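You operate a simulated robot arm through the tools that you are given. There is no shell and no other tool. Be economical: measure what you need, move in short steps, check, and stop when the job is done.

The job below is to be done with a simulated robot arm. You get a single attempt, and the scene is never put back.

Task
Put things in order on the sorting table top. At the end: the green staple cartridge stands where the teal spool stood; the tape runner stands where the yellow supply box (marked "TABS") stood; the teal spool is on the blue filmed menu board; the yellow supply box stands where the green staple cartridge stood; whatever was shut is shut again. Leave all else as you found it, and nothing knocked over.
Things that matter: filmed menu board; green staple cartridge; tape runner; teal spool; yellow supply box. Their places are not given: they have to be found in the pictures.

The check looks at the end state, three seconds after you hand in, the way a careful person would. Anything else that was tipped, shoved, dropped, spilled or broken makes it a failure.

Robot
A 6-joint arm with a two-finger gripper, fixed in place. Base frame: the origin is at the foot of the arm, x ahead of it, y to its left, z up; the work surface is at about z = 720. Readings come in mm, degrees, newtons and seconds.
With the tool pointing down near the work surface it reaches from about 360 to 680 mm from the base axis. Its first joint turns from -66.0 to 66.0 degrees. Payload 2.45 kg.
Tool frame: the origin (TCP) lies between the finger pads and is the grasp point; the fingertips stand 30 mm ahead of it; z points along the fingers, y is the line along which they close. The gripper opens to 106 mm. The gripper's body begins 79 mm behind the TCP.
Orientation is told as [roll, pitch, yaw] about the base's x, y, z axes, in that order, counted from this pose: with the fingers straight down and closing along the base's y, the tool's x points along the base's -x, its y along +y and its z along -z.

Tools
- The arm moves only by the tool arm_command. Its arguments are lists of equal length, an entry for each row: "delta_pos": the shift along the tool's x, y, z in units of 200 mm (1.0 is 200 mm), a list of three; "angular": the turn, a rotation vector about the tool's x, y, z in units of 45 degrees (1.0 is 45 degrees), a list of three; "hand": the opening, from 0 (shut) to 1 (fully open). In form: {"delta_pos": [[tx, ty, tz], ...], "angular": [[ax, ay, az], ...], "hand": [hand, ...]}. A call has 1 to 8 rows; each row is the pose to reach, as a shift and turn from the pose commanded when the call began, along the tool's axes at that moment. A call with a number of a shift or a turn outside -1 to 1 is refused whole. A row lasts 0.2 s, in which the tool goes at most 50 mm and 8.6 degrees; a call with a longer step from one row to the next is refused whole, and so is a gripper value outside its range. A pose out of reach is approached as far as the arm can. The call stops where the force on the tool passes 40 N (or 10 N more than at its start, if that is more) or the arm is blocked; 0.2 s more then pass. Each finger travels about 153 mm/s and halts on what it meets, pressing with about 41 N; the grip force reading is that of the motor and also rises with nothing between the fingers. The clock runs only during rows and for 0.2 s after the last one: add rows that repeat a pose to give the fingers time. It gives the time, the measured TCP pose, the force on the tool (base axes), the opening and the grip force at its end, in the units of the frame above (readings bear some noise), with the torque about the TCP (base axes, N m) and any sound that the robot's microphone picked up, and new pictures: "show" is both (left out), scene, wrist or none.
- Cameras (640 x 400 px; columns grow to the right, rows downward): "scene" is fixed at [70.4, 429.6, 1403.7]; the picture's right is [-0.59, -0.80, 0.00], its down [-0.47, 0.35, -0.81] and it looks along [0.65, -0.48, -0.59] (base axes); focal length 367 px, centre (320, 200). "wrist" rides on the gripper at [76, -2, -106] in the tool frame; the picture's right is [0.02, 1.00, 0.00], its down [-0.78, 0.02, -0.62] and it looks along [-0.62, 0.01, 0.78] (tool axes); focal length 247 px, centre (320, 200).
- point_at(camera, pixels): for up to 12 pixels [column, row] of the newest picture of that camera ("zoom" is the newest enlarged one), the place [x, y, z] in the base frame of the surface seen there, good to about 2 mm. No time passes.
- close_up(camera, box): a new picture of the part [left, top, right, bottom] of that camera's present view, enlarged. No time passes.
- finish_job(): hands the job in; it is judged then, once.

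Go step by step. Measure first, check grasps and placings, and put right what went wrong. The budget is 80 turns and 200 pictures, counting those below and the enlarged ones. Unless the task says otherwise, let go and move clear before handing in, and close with one line.

The tools are called after "Request:" as name(argument=value, ...) on one line, values as JSON. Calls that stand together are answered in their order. arm_command: Moves the arm, as the interface text tells. Its arguments: {"type":"object","properties":{"delta_pos":{"type":"array","items":{"type":"array","items":{"type":"number"}}},"angular":{"type":"array","items":{"type":"array","items":{"type":"number"}}},"hand":{"type":"array","items":{"type":"number"}},"show":{"type":"string","enum":["both","scene","wrist","none"]}},"required":["delta_pos","angular","hand"]} The other tools are called the same way: point_at (camera, pixels) gives the place of the surface under pixels of a picture; close_up (camera, box) takes an enlarged picture of a part of a camera's view; finish_job () hands the job in.

At the start:

```text
t: 0.0
tcp_pos: [450.5, 15.3, 1036.3]
ee_rot: [0.0, -0.2, 0.0]
force: [-0.3, 0.0, 0.4]
ft_torque: [0.02, -0.02, 0.0]
width: 106.1
grip_force: 0.1
```

scene: 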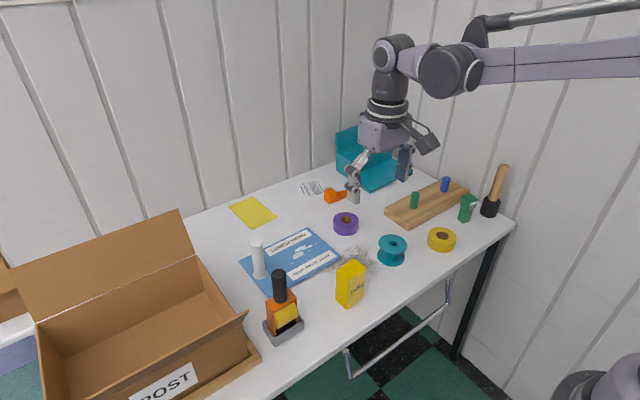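
wrist: 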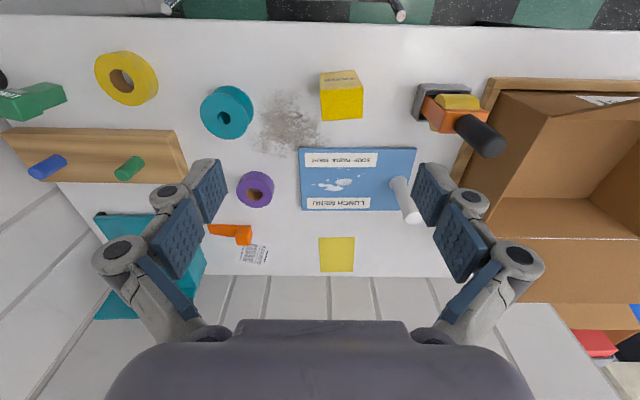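

The scene shows the yellow box near (350,285), the teal spool near (392,250), a green block near (468,207), the blue board near (290,258), and two candidates for the tape runner: (335,196) and (282,305). I'll enlarge these to identify them.

Request:
close_up(camera="scene", box=[220, 220, 380, 350])

Request:
close_up(camera="scene", box=[370, 150, 530, 270])

Request:
close_up(camera="scene", box=[290, 120, 430, 230])

Request:
close_up(camera="wrist", box=[180, 130, 440, 280])

```text
3.08 times, centred on (300, 285) of scene
```

zoom: 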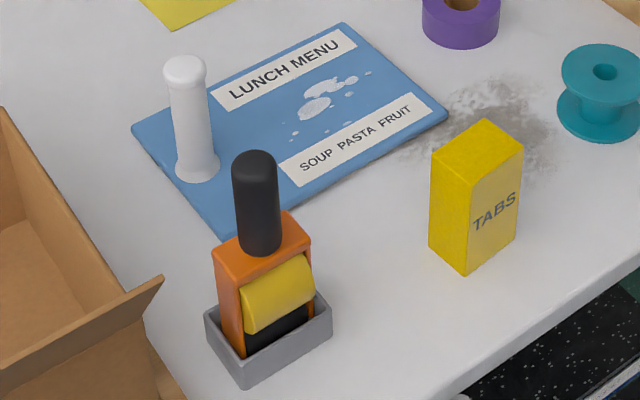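

```text
3.33 times, centred on (450, 210) of scene
```

zoom: 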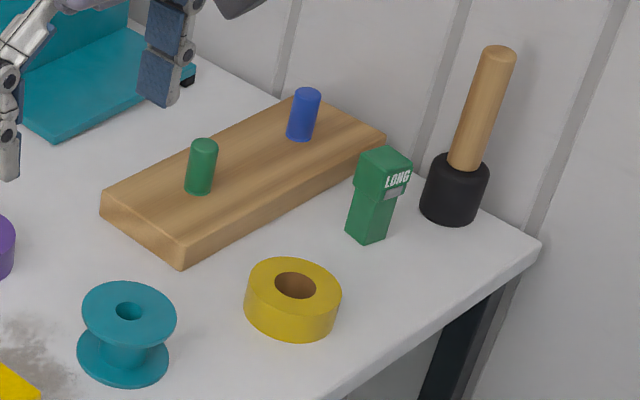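

```text
3.64 times, centred on (360, 175) of scene
```

zoom: 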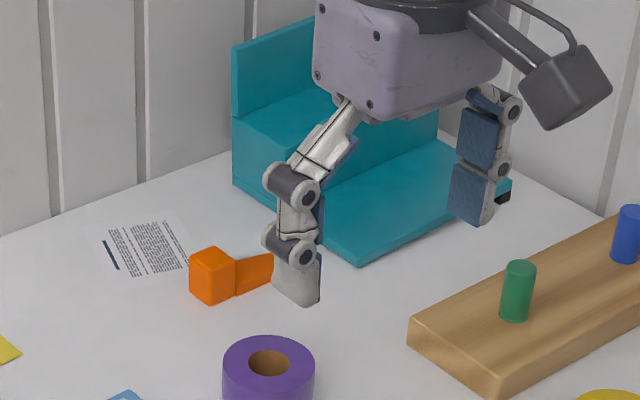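

```text
2.46 times, centred on (310, 205) of wrist
```

zoom: 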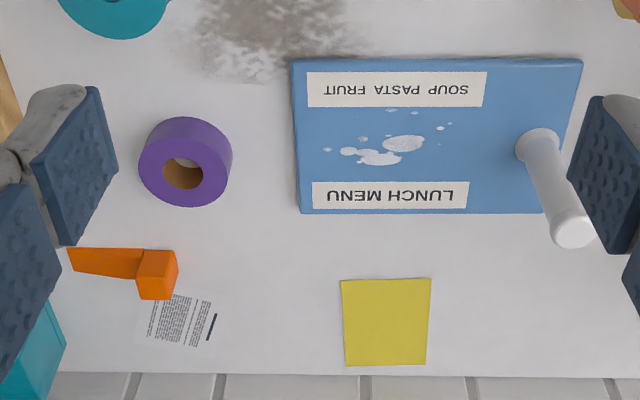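

The tape runner appears to be the orange body with a black handle, seated in a grey tray at scene (282,305). The orange piece by the paper looks like a distractor shaped like a cartridge. Next I'll measure the objects.

Request:
point_at(camera="scene", pixels=[[279, 272], [282, 298], [270, 336], [301, 320], [264, 323], [349, 266], [338, 299], [349, 306], [363, 297], [337, 270], [350, 261], [365, 264]])

Request:
point_at(camera="scene", pixels=[[393, 243], [380, 241], [405, 245], [391, 263], [467, 196], [461, 217], [467, 221], [460, 196], [473, 199], [345, 217], [257, 240], [268, 276]])

Request:
point_at(camera="wrist", pixels=[[301, 148], [415, 150], [301, 210], [410, 210], [225, 118], [205, 100], [250, 118], [322, 95], [362, 92], [325, 75], [355, 71], [480, 135]])

Request:
close_up(camera="wrist", box=[380, 60, 540, 170])

Request:
close_up(camera="wrist", box=[0, 30, 270, 190])

```text
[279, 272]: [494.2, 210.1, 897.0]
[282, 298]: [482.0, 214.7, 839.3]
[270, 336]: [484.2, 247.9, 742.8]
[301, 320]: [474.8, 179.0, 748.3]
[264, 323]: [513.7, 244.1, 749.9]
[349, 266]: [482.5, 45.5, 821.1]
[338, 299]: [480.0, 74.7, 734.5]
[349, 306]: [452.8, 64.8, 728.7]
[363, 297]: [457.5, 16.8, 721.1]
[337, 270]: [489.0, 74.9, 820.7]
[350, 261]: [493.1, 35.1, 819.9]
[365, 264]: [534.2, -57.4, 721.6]
```

```text
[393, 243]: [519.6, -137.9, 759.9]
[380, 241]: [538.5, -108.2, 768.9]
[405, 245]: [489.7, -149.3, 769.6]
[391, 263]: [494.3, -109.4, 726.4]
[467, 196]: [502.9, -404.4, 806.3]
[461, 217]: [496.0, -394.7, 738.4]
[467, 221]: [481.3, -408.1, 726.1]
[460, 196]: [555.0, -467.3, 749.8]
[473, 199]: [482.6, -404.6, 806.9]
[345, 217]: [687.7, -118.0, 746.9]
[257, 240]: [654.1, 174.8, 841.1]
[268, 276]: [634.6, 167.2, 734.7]
```

```text
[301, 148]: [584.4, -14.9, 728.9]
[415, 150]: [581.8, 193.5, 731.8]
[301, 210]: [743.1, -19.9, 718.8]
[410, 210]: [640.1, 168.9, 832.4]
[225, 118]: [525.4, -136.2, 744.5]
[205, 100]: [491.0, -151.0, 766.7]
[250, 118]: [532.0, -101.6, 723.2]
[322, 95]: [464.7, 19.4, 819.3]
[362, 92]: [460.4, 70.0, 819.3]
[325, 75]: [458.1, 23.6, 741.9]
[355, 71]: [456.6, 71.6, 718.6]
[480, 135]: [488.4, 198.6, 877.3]
```

```text
3.64 times, centred on (460, 115) of wrist
```

zoom: 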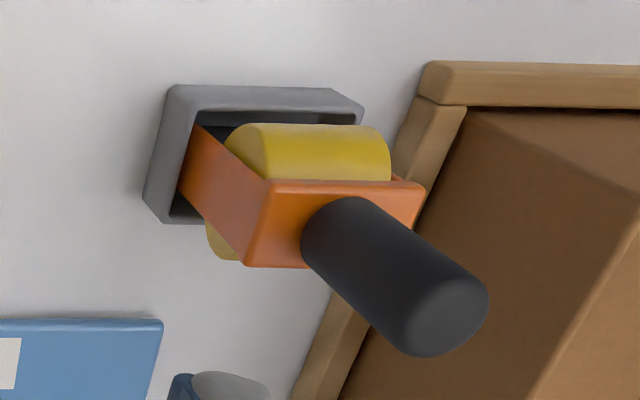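

```text
2.37 times, centred on (135, 110) of wrist
```

zoom: 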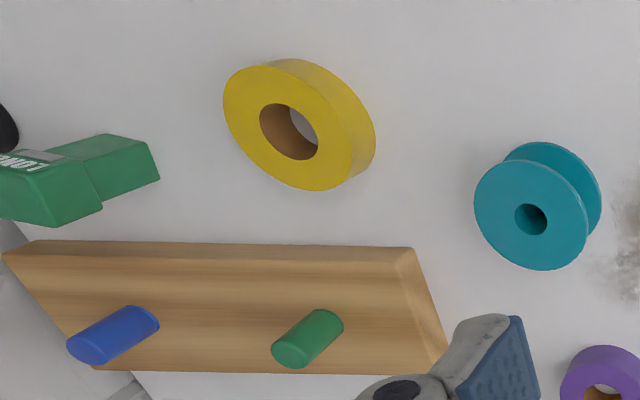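

The key positions are roughly: spool centre (514,-128) with its top at 769, box near (475,45), runner handle near (490,212), and cartridge near (490,-405). I'll move above the spool to look more precisely.

Request:
arm_command(delta_pos=[[-0.0635, -0.1433, 0.136], [-0.127, -0.2866, 0.272], [-0.1905, -0.43, 0.408], [-0.254, -0.573, 0.544], [-0.3175, -0.7165, 0.68], [-0.3175, -0.7165, 0.68]], angular=[[0, 0, 0], [0, 0, 0], [0, 0, 0], [0, 0, 0], [0, 0, 0], [0, 0, 0]], hand=[1, 1, 1, 1, 1, 1])

```text
t: 1.4
tcp_pos: [514.7, -127.3, 900.4]
ee_rot: [0.0, -0.1, 0.0]
force: [0.2, 0.4, 0.6]
ft_torque: [0.03, 0.02, 0.01]
width: 106.2
grip_force: 0.0
```

scene: 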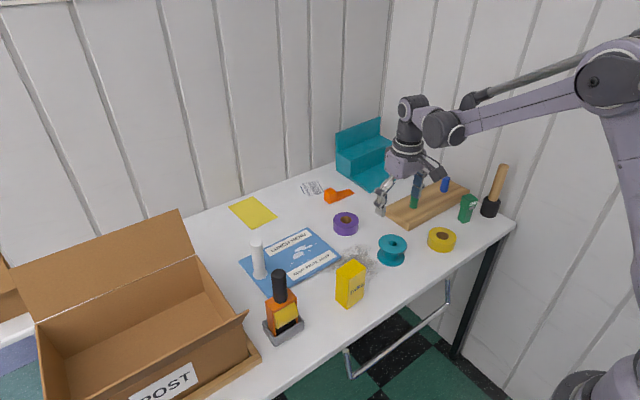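
wrist: 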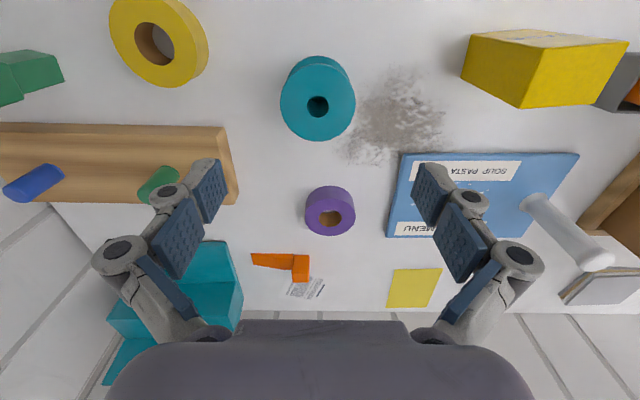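

The spool's top disc shows at wrist (281..355, 66..140). I'll measure its rim and the board, tape and box edges from here.

Request:
point_at(camera="wrist", pixels=[[284, 104], [352, 104], [318, 70], [318, 137], [290, 80], [346, 128], [400, 154], [577, 156], [388, 235], [530, 200], [505, 168], [205, 50]])

Request:
close_up(camera="wrist", box=[260, 40, 460, 165])

Request:
close_up(camera="wrist", box=[380, 130, 640, 290])

```text
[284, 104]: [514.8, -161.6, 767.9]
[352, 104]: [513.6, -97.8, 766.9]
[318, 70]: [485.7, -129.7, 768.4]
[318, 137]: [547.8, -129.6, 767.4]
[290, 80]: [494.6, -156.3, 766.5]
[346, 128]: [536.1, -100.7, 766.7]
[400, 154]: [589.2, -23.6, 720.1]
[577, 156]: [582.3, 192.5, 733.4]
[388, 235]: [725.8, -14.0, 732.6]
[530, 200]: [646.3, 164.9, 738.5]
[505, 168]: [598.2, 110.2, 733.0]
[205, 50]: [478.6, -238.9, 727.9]
```

```text
3.20 times, centred on (360, 102) of wrist
```

zoom: 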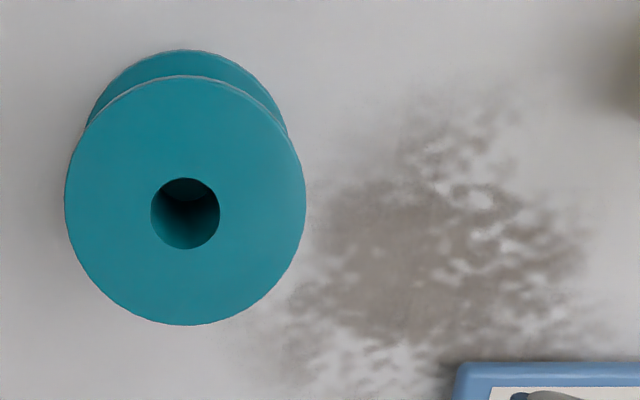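

```text
2.46 times, centred on (510, 210) of wrist
```

zoom: 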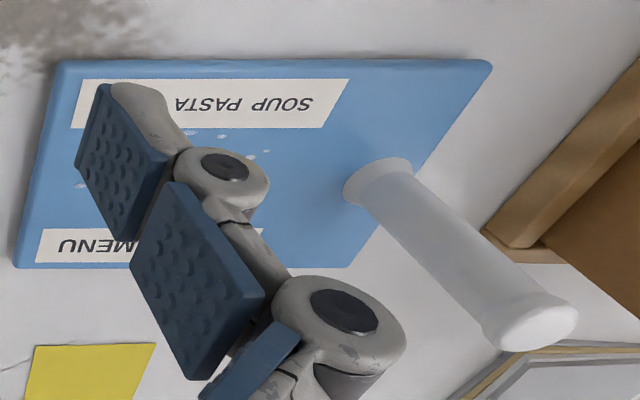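

The spool centre is at (515,-129.5), it is 64 mm across, and its top is at 768. The board spans x 583–727 and y -15–192 with its top at 733. I'll go down on the spool and close.

Request:
arm_command(delta_pos=[[0, -0.011, 0.24], [0, -0.011, 0.48], [0, -0.011, 0.65], [0, -0.011, 0.725], [0, -0.011, 0.725], [0, -0.011, 0.725], [0, -0.011, 0.725], [0, -0.011, 0.725]], angular=[[0, 0, 0], [0, 0, 0], [0, 0, 0], [0, 0, 0], [0, 0, 0], [0, 0, 0], [0, 0, 0], [0, 0, 0]], hand=[1, 1, 1, 1, 1, 0.5, 0.5, 0.5])

```text
t: 3.2
tcp_pos: [514.6, -128.3, 755.5]
ee_rot: [0.0, -0.1, 0.0]
force: [0.2, 0.6, 0.6]
ft_torque: [0.02, -0.04, -0.01]
width: 68.2
grip_force: 41.2
```

scene: 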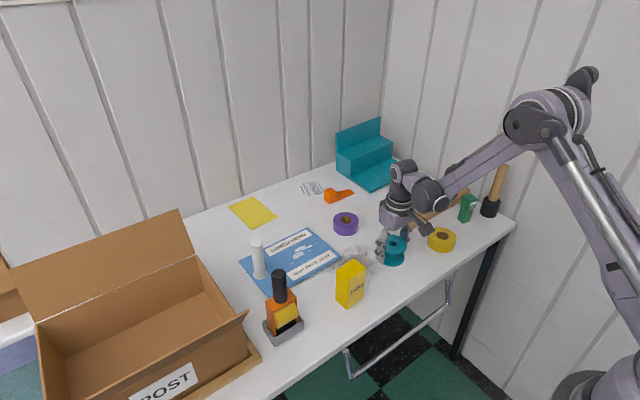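
wrist: 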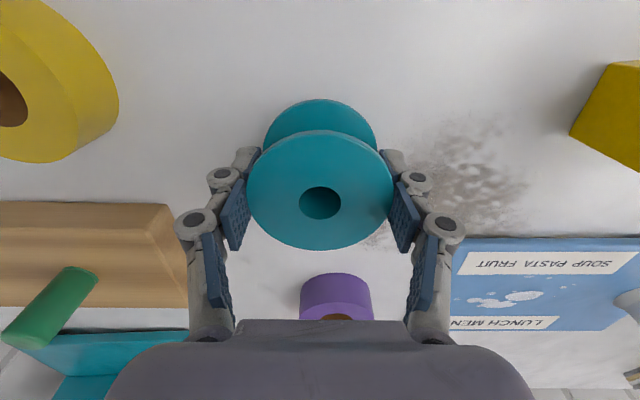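

The spool is held at a width of 68. I'll lift it and carry it over the board.

Request:
arm_command(delta_pos=[[0, 0, -0.225], [0, 0, -0.45], [-0.113, 0.168, -0.45], [-0.227, 0.337, -0.45], [-0.34, 0.505, -0.45], [-0.454, 0.673, -0.45], [-0.567, 0.842, -0.45], [-0.567, 0.842, -0.45]], angular=[[0, 0, 0], [0, 0, 0], [0, 0, 0], [0, 0, 0], [0, 0, 0], [0, 0, 0], [0, 0, 0], [0, 0, 0]], hand=[0.5, 0.5, 0.5, 0.5, 0.5, 0.5, 0.5, 0.5])

```text
t: 5.0
tcp_pos: [627.2, 38.3, 845.0]
ee_rot: [0.0, -0.1, 0.0]
force: [-0.1, -0.7, -0.3]
ft_torque: [-0.01, 0.0, 0.01]
width: 67.9
grip_force: 40.9
```

scene: 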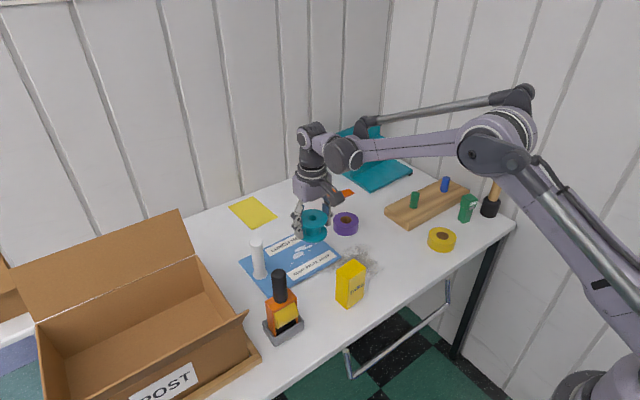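
wrist: 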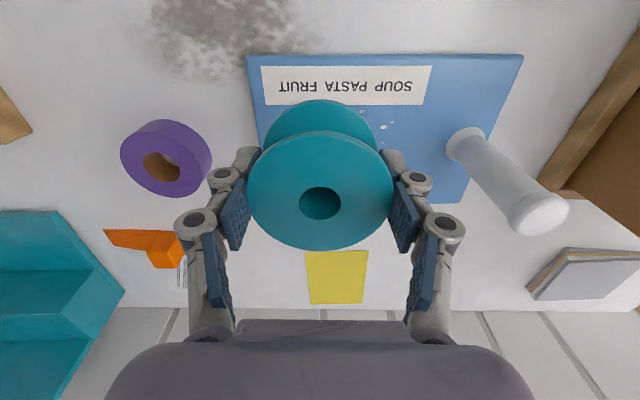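

The spool is above the board. I'll lower it gently.

Request:
arm_command(delta_pos=[[0, 0, 0.2], [0, 0, 0.34], [0, 0, 0.37], [0, 0, 0.38], [0, 0, 0.385], [0, 0, 0.385]], angular=[[0, 0, 0], [0, 0, 0], [0, 0, 0], [0, 0, 0], [0, 0, 0], [0, 0, 0]], hand=[0.5, 0.5, 0.5, 0.5, 0.5, 0.5])

```text
t: 6.4
tcp_pos: [626.3, 39.6, 770.2]
ee_rot: [0.1, 0.1, 0.0]
force: [-2.3, 0.0, 10.4]
ft_torque: [-0.03, 0.12, -0.11]
width: 68.1
grip_force: 41.0
```

scene: 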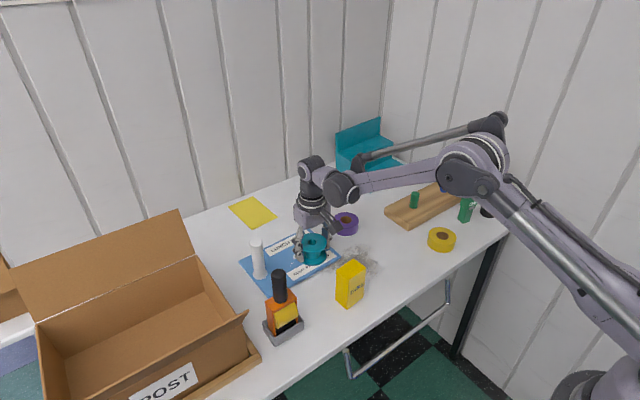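
wrist: 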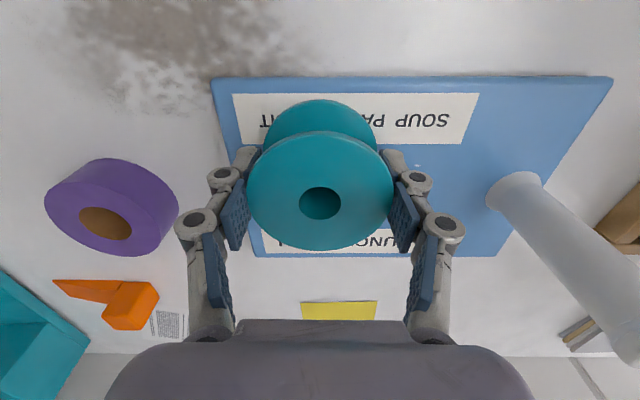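

Contact reads about 10 N. I'll ease up slightly, open, and rise clear.

Request:
arm_command(delta_pos=[[0, 0, -0.006], [0, 0, -0.006], [0, 0, -0.006], [0, 0, -0.1], [0, 0, -0.3], [0, 0, -0.5], [0, 0, -0.65], [0, 0, -0.65]], angular=[[0, 0, 0], [0, 0, 0], [0, 0, 0], [0, 0, 0], [0, 0, 0], [0, 0, 0], [0, 0, 0], [0, 0, 0]], hand=[0.5, 0.9, 0.9, 0.9, 0.9, 0.9, 0.9, 0.9])

```text
t: 8.2
tcp_pos: [628.1, 38.2, 898.6]
ee_rot: [0.0, -0.1, 0.0]
force: [-0.9, 0.0, -0.1]
ft_torque: [0.02, 0.04, 0.0]
width: 95.6
grip_force: 0.1
```

scene: 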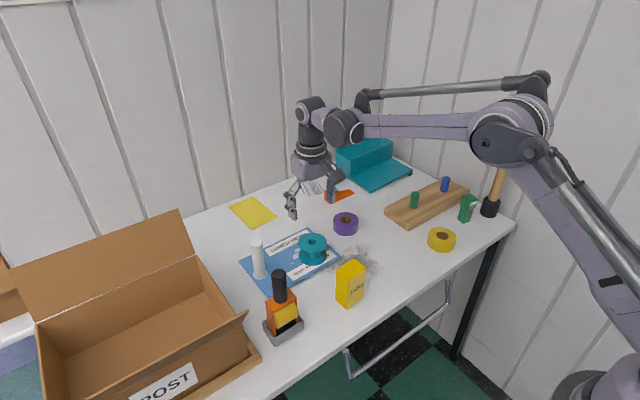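
wrist: 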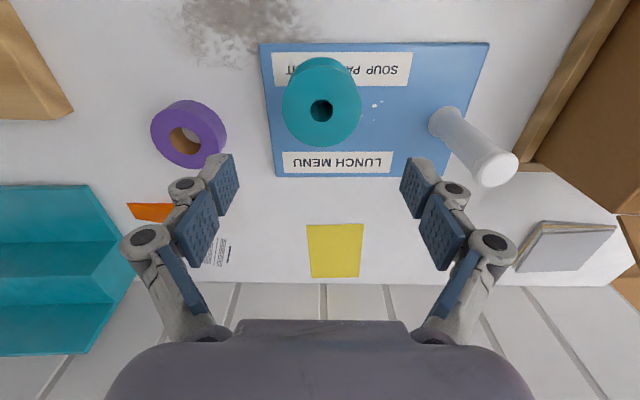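

The spool sits on the board. Next I'll move toward the cartridge in two hops, rising a little.

Request:
arm_command(delta_pos=[[0.08, -0.19, -0.03], [0.16, -0.38, -0.06], [0.24, -0.57, -0.09], [0.32, -0.76, -0.12], [0.4, -0.95, -0.16]], angular=[[0, 0, 0], [0, 0, 0], [0, 0, 0], [0, 0, 0], [0, 0, 0]], hand=[0.9, 0.9, 0.9, 0.9, 0.9], show="none")

Request:
arm_command(delta_pos=[[0.1, -0.19, 0], [0.2, -0.38, 0], [0.3, -0.57, 0], [0.4, -0.76, 0], [0.42, -0.87, 0], [0.42, -0.87, 0]], angular=[[0, 0, 0], [0, 0, 0], [0, 0, 0], [0, 0, 0], [0, 0, 0], [0, 0, 0]], hand=[0.9, 0.9, 0.9, 0.9, 0.9, 0.9])

```text
t: 9.4
tcp_pos: [547.5, -149.8, 930.1]
ee_rot: [0.1, -0.2, 0.0]
force: [0.6, 0.1, -0.5]
ft_torque: [-0.01, -0.03, -0.03]
width: 95.7
grip_force: 0.0
```

```text
t: 10.8
tcp_pos: [463.0, -325.8, 931.7]
ee_rot: [0.0, -0.1, 0.1]
force: [-0.4, -0.3, 0.5]
ft_torque: [0.03, -0.01, 0.01]
width: 95.3
grip_force: 0.0
```

scene: 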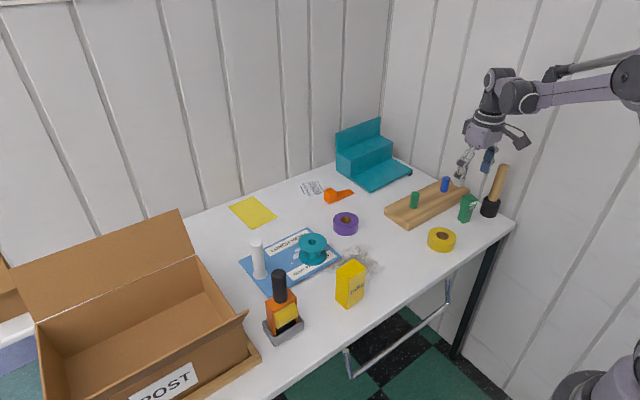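
wrist: 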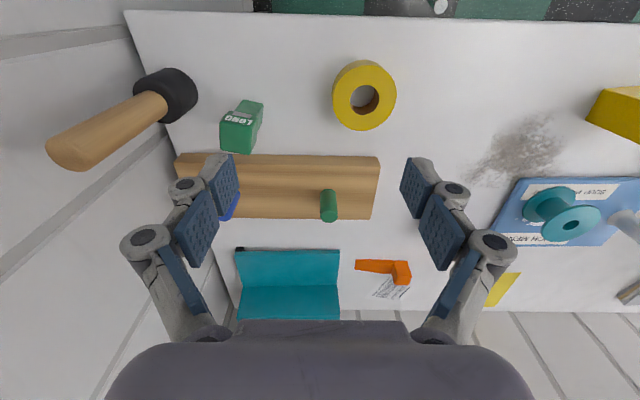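

The cartridge shows at wrist (241,128), with the mallet at left and the wooden block below it. I'll enlarge and measure them.

Request:
close_up(camera="wrist", box=[140, 60, 300, 160])

Request:
point_at(camera="wrist", pixels=[[222, 126], [253, 129], [222, 151], [250, 153], [261, 105], [256, 140], [238, 103], [240, 118], [175, 156], [195, 90], [70, 160], [160, 105]])

Request:
close_up(camera="scene", box=[440, 180, 504, 230])

```text
4.00 times, centred on (220, 110) of wrist
```

zoom: 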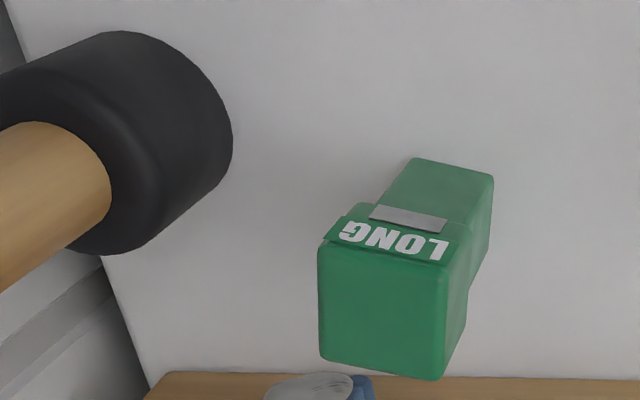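

```text
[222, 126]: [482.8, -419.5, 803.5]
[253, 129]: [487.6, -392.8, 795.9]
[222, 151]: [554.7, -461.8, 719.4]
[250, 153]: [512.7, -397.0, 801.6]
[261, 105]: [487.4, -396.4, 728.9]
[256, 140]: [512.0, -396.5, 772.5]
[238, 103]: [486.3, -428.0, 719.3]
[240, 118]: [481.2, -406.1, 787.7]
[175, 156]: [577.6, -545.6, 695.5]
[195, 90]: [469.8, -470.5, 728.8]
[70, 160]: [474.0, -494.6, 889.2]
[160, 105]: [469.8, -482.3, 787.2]
```

```text
8.00 times, centred on (472, 205) of scene
```

zoom: 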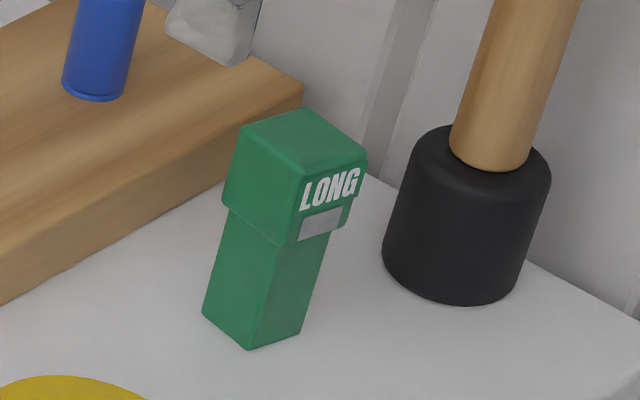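

The cartridge has a wider head on a narrower stem. I'll measure its corners in the enlarged scene picture.

Request:
point_at(camera="zoom", pixels=[[243, 130], [298, 111], [362, 152], [303, 178], [228, 202], [280, 240], [345, 215], [206, 312], [248, 345], [298, 330], [272, 250], [322, 240]])

Request:
point_at(camera="wrist", pixels=[[170, 70], [196, 100], [186, 115], [150, 75], [270, 155], [370, 157], [335, 95], [50, 150], [90, 165], [228, 215], [300, 190], [330, 190]])

```text
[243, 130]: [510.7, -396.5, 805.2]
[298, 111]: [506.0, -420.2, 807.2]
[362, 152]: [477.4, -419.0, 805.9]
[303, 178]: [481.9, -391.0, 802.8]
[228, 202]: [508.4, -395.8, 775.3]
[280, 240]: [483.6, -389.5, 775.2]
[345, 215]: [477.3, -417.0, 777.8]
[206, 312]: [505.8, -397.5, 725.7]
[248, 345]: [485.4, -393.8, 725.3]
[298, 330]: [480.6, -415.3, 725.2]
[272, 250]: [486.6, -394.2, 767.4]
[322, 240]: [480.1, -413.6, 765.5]
```

```text
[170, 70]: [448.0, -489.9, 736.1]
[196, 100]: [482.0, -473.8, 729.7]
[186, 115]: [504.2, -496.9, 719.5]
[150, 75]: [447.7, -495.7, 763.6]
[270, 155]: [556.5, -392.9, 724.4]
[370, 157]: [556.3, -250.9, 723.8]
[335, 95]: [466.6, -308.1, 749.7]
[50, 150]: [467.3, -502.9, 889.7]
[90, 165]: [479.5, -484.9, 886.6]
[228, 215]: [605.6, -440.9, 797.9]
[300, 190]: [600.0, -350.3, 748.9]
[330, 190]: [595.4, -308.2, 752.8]
```

The cartridge head is about 30 mm square at (494,-406.5), turned about -10.5°, with z from 775 to 807 over a narrower stem. To keep clear of the mallet at y≈-470, I'll turn the tool so the fingers close along x with the camera on the +y side.

Request:
arm_command(delta_pos=[[0, 0, 0], [0, 0, 0], [0, 0, 0], [0, 0, 0], [0, 0, 0]], angular=[[0, 0, 0.188], [0, 0, 0.376], [0, 0, 0.564], [0, 0, 0.752], [0, 0, 0.94]], hand=[0.9, 0.9, 0.9, 0.9, 0.9], show="none")

Request:
arm_command(delta_pos=[[0, 0, 0], [0, 0, 0], [0, 0, 0], [0, 0, 0], [0, 0, 0]], angular=[[0, 0, 0.188], [0, 0, 0.376], [0, 0, 0.564], [0, 0, 0.752], [0, 0, 0.94]], hand=[0.9, 0.9, 0.9, 0.9, 0.9], show="none")

Request:
arm_command(delta_pos=[[0, 0, 0], [0, 0, 0], [0, 0, 0]], angular=[[0, 0, 0.188], [0, 0, 0.353], [0, 0, 0.353]], hand=[0.6, 0.6, 0.6])

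```text
t: 12.0
tcp_pos: [463.0, -325.3, 930.8]
ee_rot: [0.2, 0.0, -42.5]
force: [-0.3, 0.1, -0.2]
ft_torque: [-0.03, 0.0, 0.0]
width: 95.6
grip_force: 0.1
```

```text
t: 13.2
tcp_pos: [463.6, -324.9, 930.4]
ee_rot: [0.1, 0.0, -84.7]
force: [-0.2, 0.1, -0.1]
ft_torque: [-0.02, 0.02, 0.01]
width: 95.4
grip_force: 0.1
```

```text
t: 14.0
tcp_pos: [463.6, -325.0, 930.3]
ee_rot: [0.1, 0.1, -100.6]
force: [-0.4, 1.0, -0.1]
ft_torque: [0.01, -0.02, -0.01]
width: 63.5
grip_force: 0.0
```

scene: 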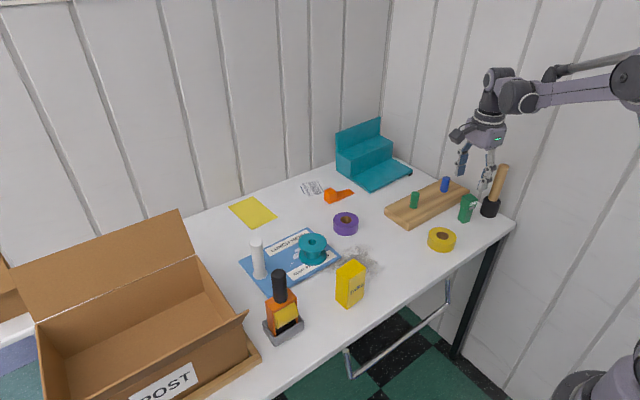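
wrist: 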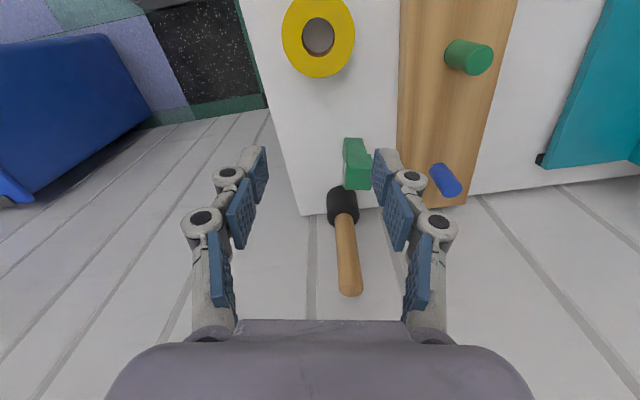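

The yaw is now -100.6°. I'll move above the cartridge, stop at z≈865, and check the alignment.

Request:
arm_command(delta_pos=[[-0.186, 0.112, 0], [-0.3725, 0.2245, 0], [-0.3725, 0.2245, 0.2], [-0.3725, 0.2245, 0.32], [-0.3725, 0.2245, 0.32]], angular=[[0, 0, 0], [0, 0, 0], [0, 0, 0], [0, 0, 0], [0, 0, 0]], hand=[0.6, 0.6, 0.6, 0.6, 0.6])

Request:
close_up(camera="scene", box=[420, 120, 540, 240])

```text
t: 15.2
tcp_pos: [495.4, -405.8, 864.6]
ee_rot: [0.1, 0.0, -100.5]
force: [-0.6, -0.7, 0.2]
ft_torque: [0.01, 0.01, -0.02]
width: 63.6
grip_force: 0.1
```

scene: 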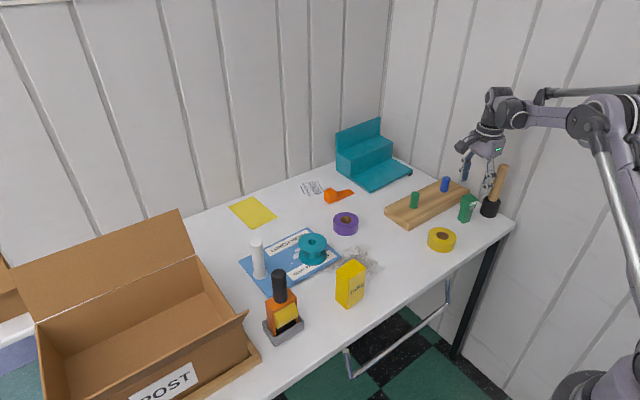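
wrist: 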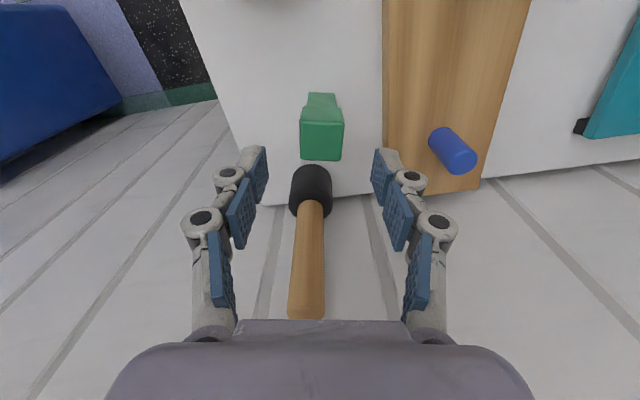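

```text
3.33 times, centred on (480, 180) of scene
```

zoom: 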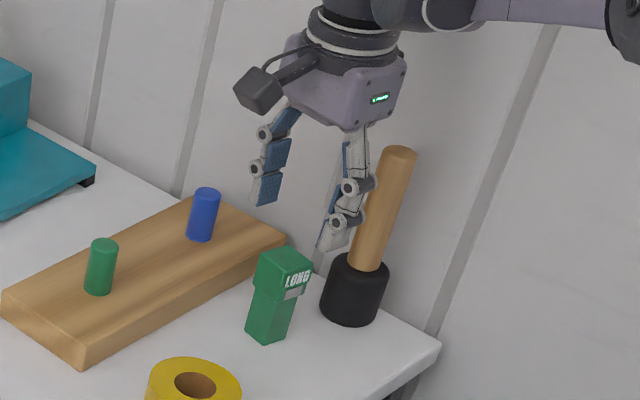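

The cartridge is centred between the fingers at column 322, and the mallet is clear. I'll descend to z 791 and close.

Request:
arm_command(delta_pos=[[0, 0, 0.15], [0, 0, 0.3], [0, 0, 0.368], [0, 0, 0.368], [0, 0, 0.368], [0, 0, 0.368], [0, 0, 0.368]], angular=[[0, 0, 0], [0, 0, 0], [0, 0, 0], [0, 0, 0], [0, 0, 0], [0, 0, 0], [0, 0, 0]], hand=[0.6, 0.6, 0.6, 0.6, 0.4, 0.2, 0.2])

Request:
close_up(camera="scene", box=[420, 120, 540, 240])

```text
t: 16.8
tcp_pos: [493.3, -406.0, 791.4]
ee_rot: [0.1, 0.0, -100.5]
force: [-0.5, -0.1, 0.3]
ft_torque: [0.0, -0.03, 0.02]
width: 30.0
grip_force: 41.7
```

scene: 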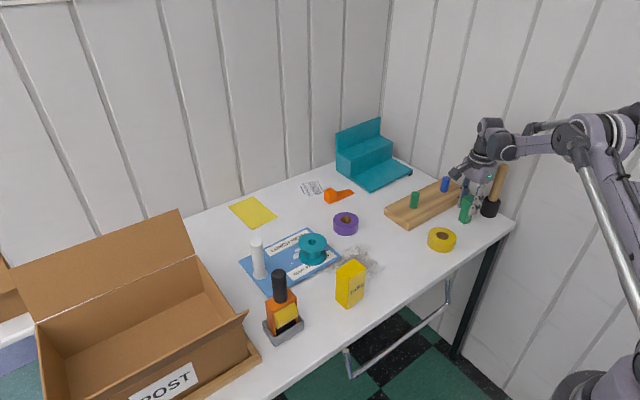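
wrist: 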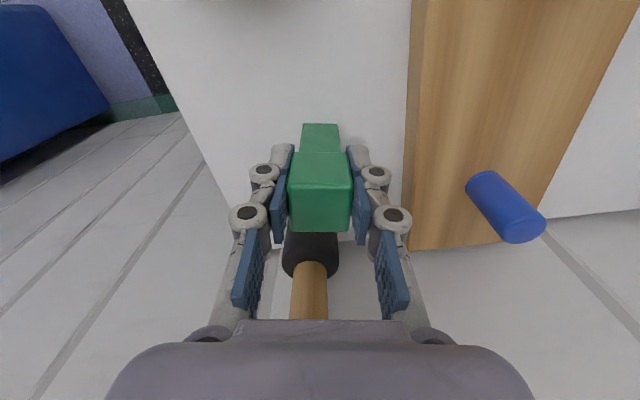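

```text
3.33 times, centred on (480, 180) of scene
```

zoom: 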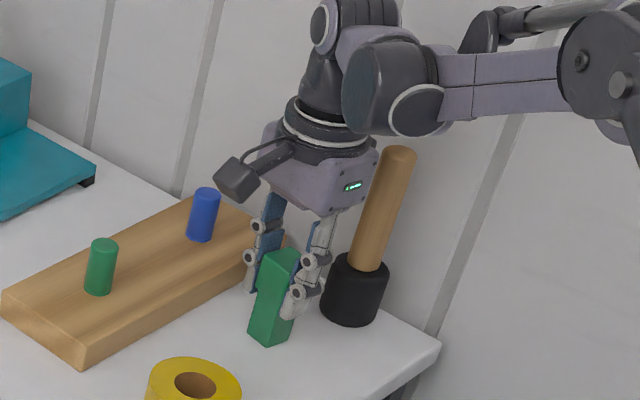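

The cartridge is gripped at 30.0 mm. I'll lift it straight up and carry it toward the spool's old place.

Request:
arm_command(delta_pos=[[0, 0, -0.12], [0, 0, -0.3], [0, 0, -0.5], [0.2, -0.02, -0.5], [0.4, -0.04, -0.5], [0.6, -0.06, -0.5], [0.75, -0.08, -0.5]], angular=[[0, 0, 0], [0, 0, 0], [0, 0, 0], [0, 0, 0], [0, 0, 0], [0, 0, 0], [0, 0, 0]], hand=[0.2, 0.2, 0.2, 0.2, 0.2, 0.2, 0.2], show="scene")

Request:
arm_command(delta_pos=[[0.2, -0.02, 0], [0.4, -0.04, 0], [0.55, -0.06, 0], [0.629, -0.0675, 0], [0.629, -0.0675, 0]], angular=[[0, 0, 0], [0, 0, 0], [0, 0, 0], [0, 0, 0], [0, 0, 0]], hand=[0.2, 0.2, 0.2, 0.2, 0.2])

```text
t: 18.4
tcp_pos: [505.0, -255.4, 893.4]
ee_rot: [0.1, 0.0, -100.5]
force: [-0.9, 0.2, -0.8]
ft_torque: [-0.01, 0.01, 0.02]
width: 30.1
grip_force: 41.2
```

scene: 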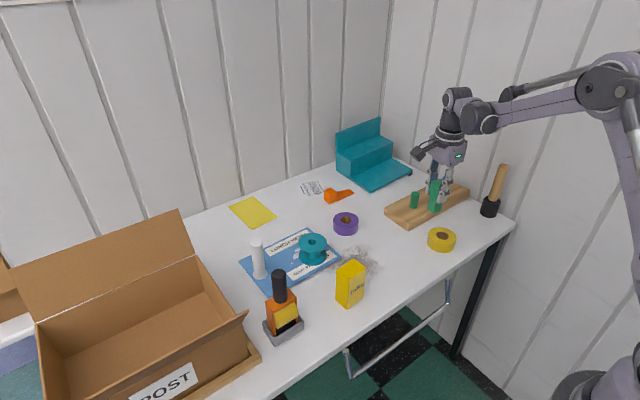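

```text
t: 19.6
tcp_pos: [515.2, -131.5, 893.1]
ee_rot: [0.1, 0.0, -100.5]
force: [-0.5, 0.3, -1.1]
ft_torque: [0.01, -0.02, 0.01]
width: 30.5
grip_force: 40.8
```

scene: 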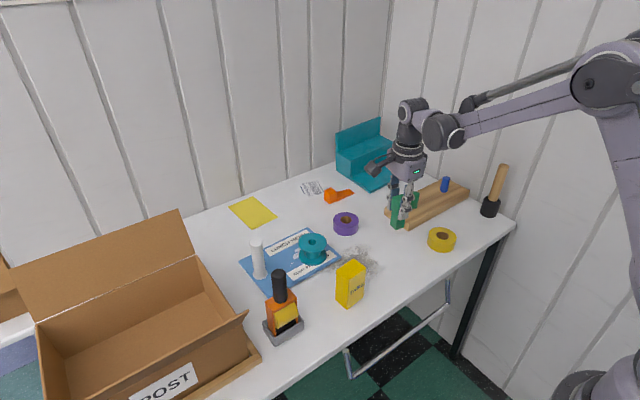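
wrist: 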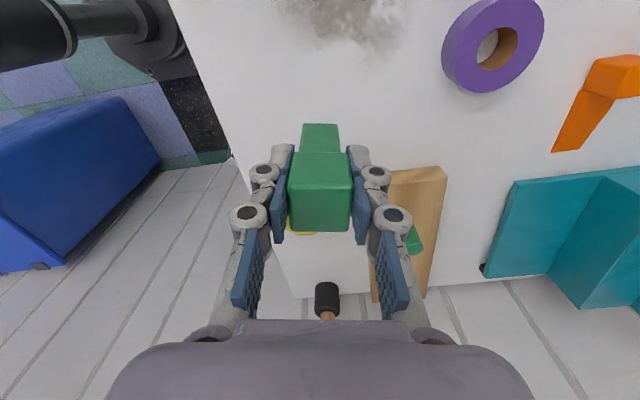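

It is above the place, 2 mm off in y. I'll correct that and lower to the measured grasp height.

Request:
arm_command(delta_pos=[[0.009, 0, 0.2], [0.009, 0, 0.4], [0.009, 0, 0.48], [0.009, 0, 0.5], [0.009, 0, 0.508], [0.009, 0, 0.508]], angular=[[0, 0, 0], [0, 0, 0], [0, 0, 0], [0, 0, 0], [0, 0, 0], [0, 0, 0]], hand=[0.2, 0.2, 0.2, 0.2, 0.2, 0.2])

Request:
close_up(camera="scene", box=[340, 180, 460, 280])

```text
t: 21.0
tcp_pos: [515.9, -128.6, 791.2]
ee_rot: [0.1, 0.0, -100.6]
force: [-0.6, -0.1, 0.0]
ft_torque: [0.04, 0.03, 0.03]
width: 30.1
grip_force: 41.2
```

scene: 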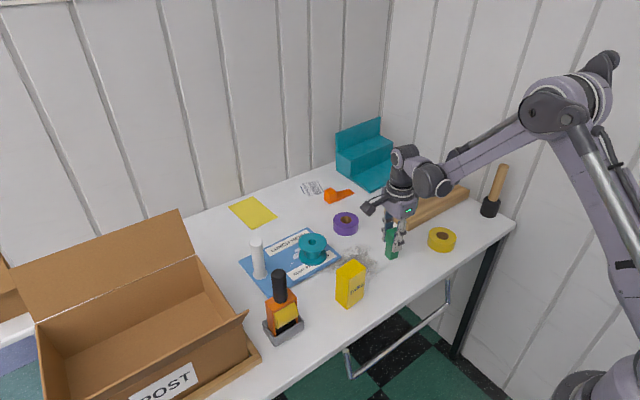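
wrist: 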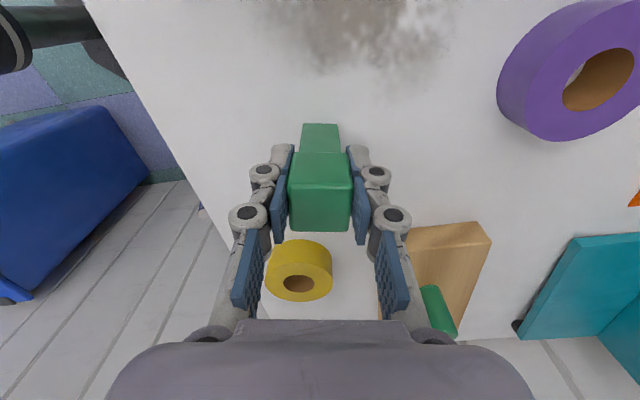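

```text
4.00 times, centred on (400, 230) of scene
```

zoom: 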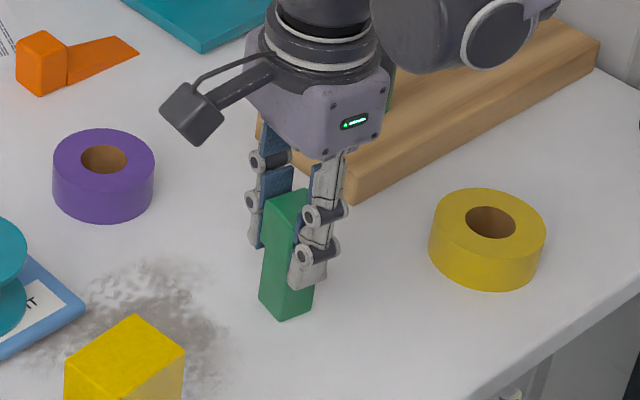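

There's no contact force yet, so I'll creep down about 1.5 mm.

Request:
arm_command(delta_pos=[[0, 0, 0.004], [0, 0, 0.007], [0, 0, 0.007]], angular=[[0, 0, 0], [0, 0, 0], [0, 0, 0]], hand=[0.2, 0.2, 0.2], show="none")

```text
t: 21.8
tcp_pos: [516.3, -128.2, 791.0]
ee_rot: [0.0, 0.0, -100.5]
force: [1.8, -1.2, 31.2]
ft_torque: [-0.19, -0.08, 0.0]
width: 30.4
grip_force: 41.1
```

It's in firm contact at 31 N. I'll back off to the light-contact height, open, and rise.

Request:
arm_command(delta_pos=[[0, 0, -0.005], [0, 0, -0.006], [0, 0, -0.006], [0, 0, -0.006], [0, 0, -0.15], [0, 0, -0.35], [0, 0, -0.55], [0, 0, -0.55]], angular=[[0, 0, 0], [0, 0, 0], [0, 0, 0], [0, 0, 0], [0, 0, 0], [0, 0, 0], [0, 0, 0], [0, 0, 0]], hand=[0.2, 0.2, 0.55, 0.55, 0.55, 0.55, 0.55, 0.55])

Request:
close_up(camera="scene", box=[300, 200, 460, 320])

```text
t: 23.6
tcp_pos: [517.0, -128.5, 899.8]
ee_rot: [0.0, 0.1, -100.5]
force: [1.1, 0.1, 0.3]
ft_torque: [0.01, 0.01, 0.01]
width: 58.2
grip_force: 0.1
```

scene: 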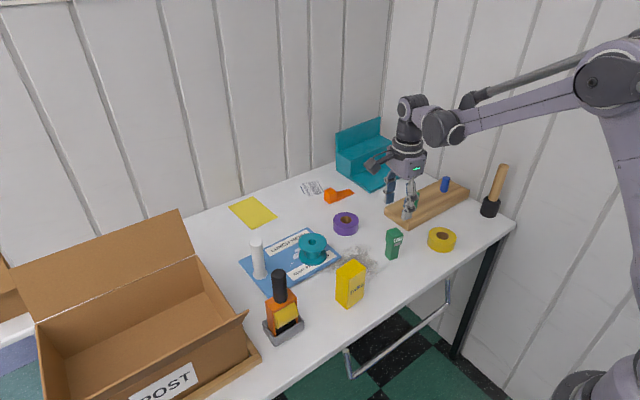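
wrist: 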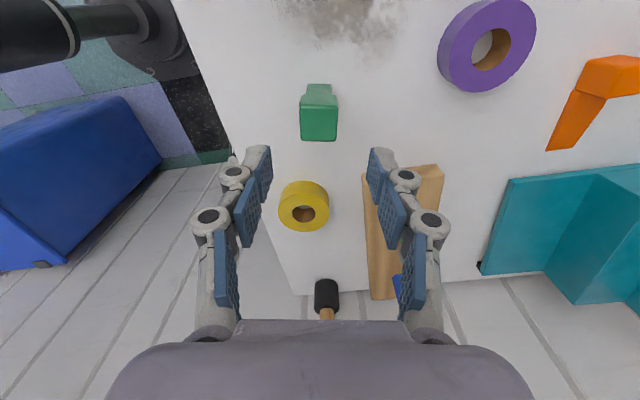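

```text
3.33 times, centred on (380, 260) of scene
```

zoom: 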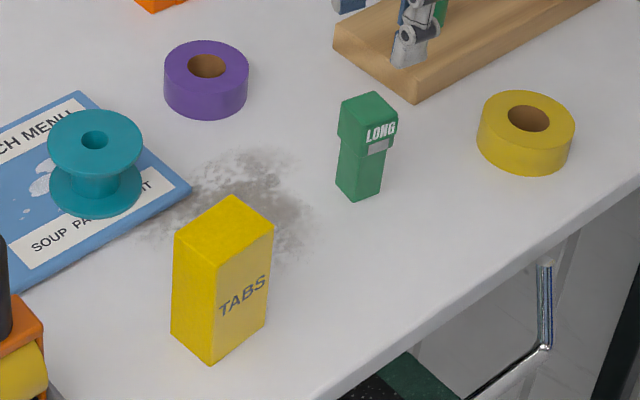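

The cartridge stands where the spool was. Now I'll measure the yellow box's corners in this enlarged picture.

Request:
point_at(camera="zoom", pixels=[[233, 198], [271, 232], [217, 267], [177, 236], [173, 330], [211, 360], [265, 319], [175, 290], [214, 310], [269, 270], [225, 230], [366, 125]])

```text
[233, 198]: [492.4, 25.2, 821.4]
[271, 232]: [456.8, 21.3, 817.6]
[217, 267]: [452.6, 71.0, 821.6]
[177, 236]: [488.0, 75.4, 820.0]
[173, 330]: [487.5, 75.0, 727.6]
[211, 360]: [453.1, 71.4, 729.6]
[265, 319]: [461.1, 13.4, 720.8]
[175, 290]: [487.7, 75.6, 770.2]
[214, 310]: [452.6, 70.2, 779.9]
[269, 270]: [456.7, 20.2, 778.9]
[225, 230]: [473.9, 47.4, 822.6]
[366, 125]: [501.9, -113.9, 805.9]
```

The box centre is at (472.4,48.2), about 37 × 52 mm, with yaw ≈ +5.5° and its top at 821. I'll go above it with tool yaw -84.5°.

Request:
arm_command(delta_pos=[[0.207, -0.095, 0], [0.414, -0.19, 0], [0.621, -0.285, 0], [0.828, -0.38, 0], [0.828, -0.38, 0.1], [0.828, -0.38, 0.1]], angular=[[0, 0, -0.09], [0, 0, -0.18], [0, 0, -0.27], [0, 0, -0.356], [0, 0, -0.356], [0, 0, -0.356]], hand=[0.65, 0.65, 0.65, 0.65, 0.65, 0.65])

Request:
close_up(camera="scene", box=[250, 180, 410, 320])

```text
t: 25.0
tcp_pos: [471.3, 50.0, 881.6]
ee_rot: [0.1, 0.0, -84.4]
force: [-0.5, -0.4, 0.3]
ft_torque: [0.02, -0.01, 0.01]
width: 68.7
grip_force: 0.1
```

scene: 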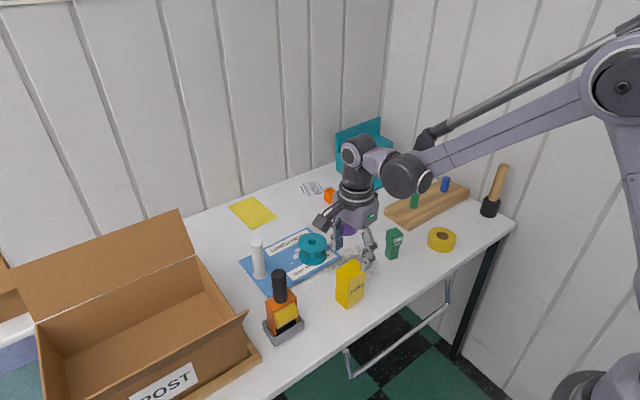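
wrist: 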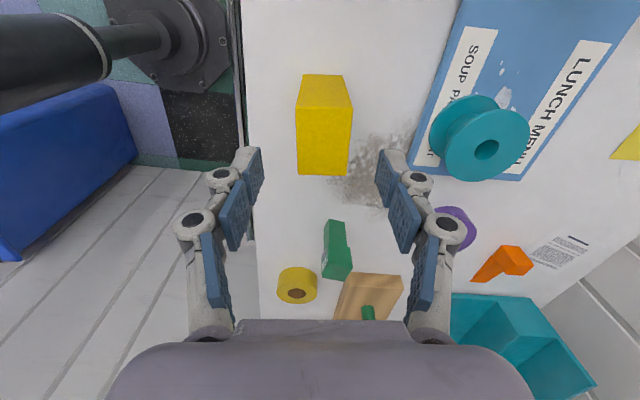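

```text
2.86 times, centred on (330, 250) of scene
```

zoom: 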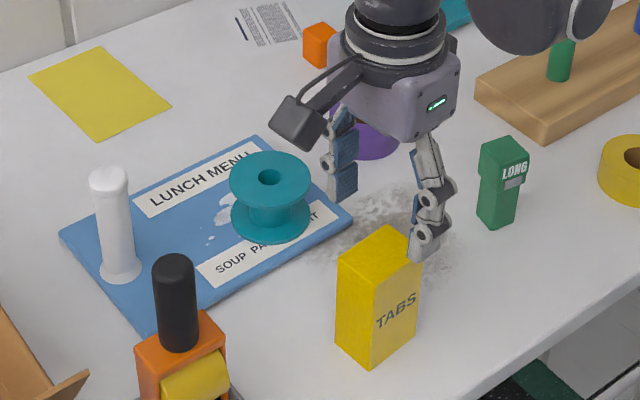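

Alignment is good. I'll descend to z 795 and close on the box.

Request:
arm_command(delta_pos=[[-0.0095, 0.005, 0.2], [-0.0095, 0.005, 0.38], [-0.0095, 0.005, 0.433], [-0.0095, 0.005, 0.433], [-0.0095, 0.005, 0.433], [-0.0095, 0.005, 0.433], [-0.0095, 0.005, 0.433]], angular=[[0, 0, 0], [0, 0, 0], [0, 0, 0], [0, 0, 0], [0, 0, 0], [0, 0, 0], [0, 0, 0]], hand=[0.65, 0.65, 0.65, 0.65, 0.45, 0.28, 0.28])

Request:
close_up(camera="scene", box=[250, 180, 410, 320])

```text
t: 26.6
tcp_pos: [472.9, 48.1, 795.1]
ee_rot: [0.1, 0.0, -84.4]
force: [0.0, 0.0, -0.5]
ft_torque: [0.0, 0.01, 0.02]
width: 38.6
grip_force: 41.4
```

scene: 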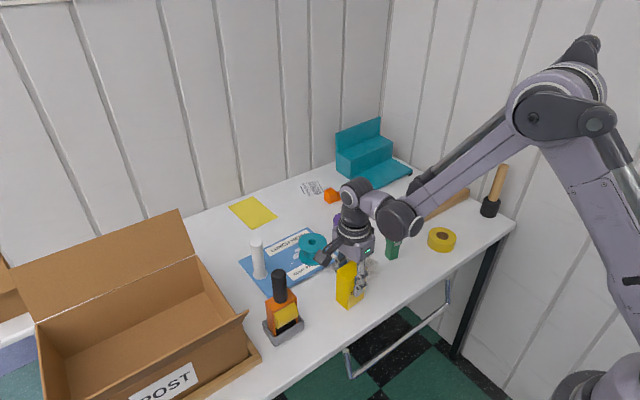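
wrist: 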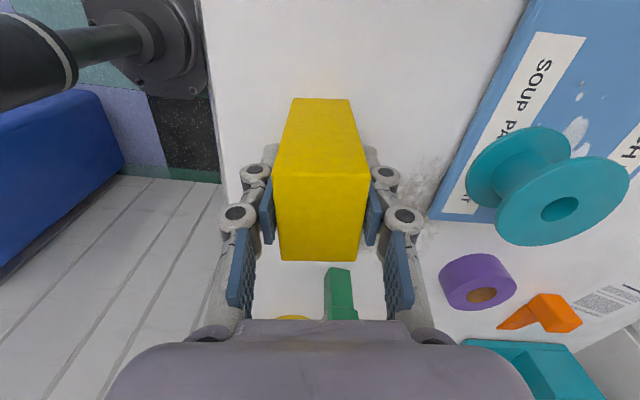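

```text
2.86 times, centred on (330, 250) of scene
```

zoom: 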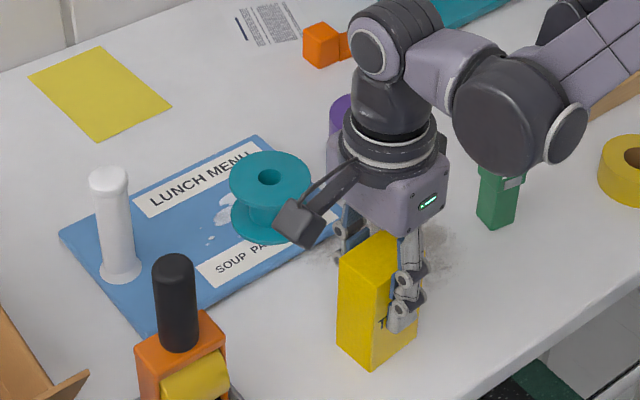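

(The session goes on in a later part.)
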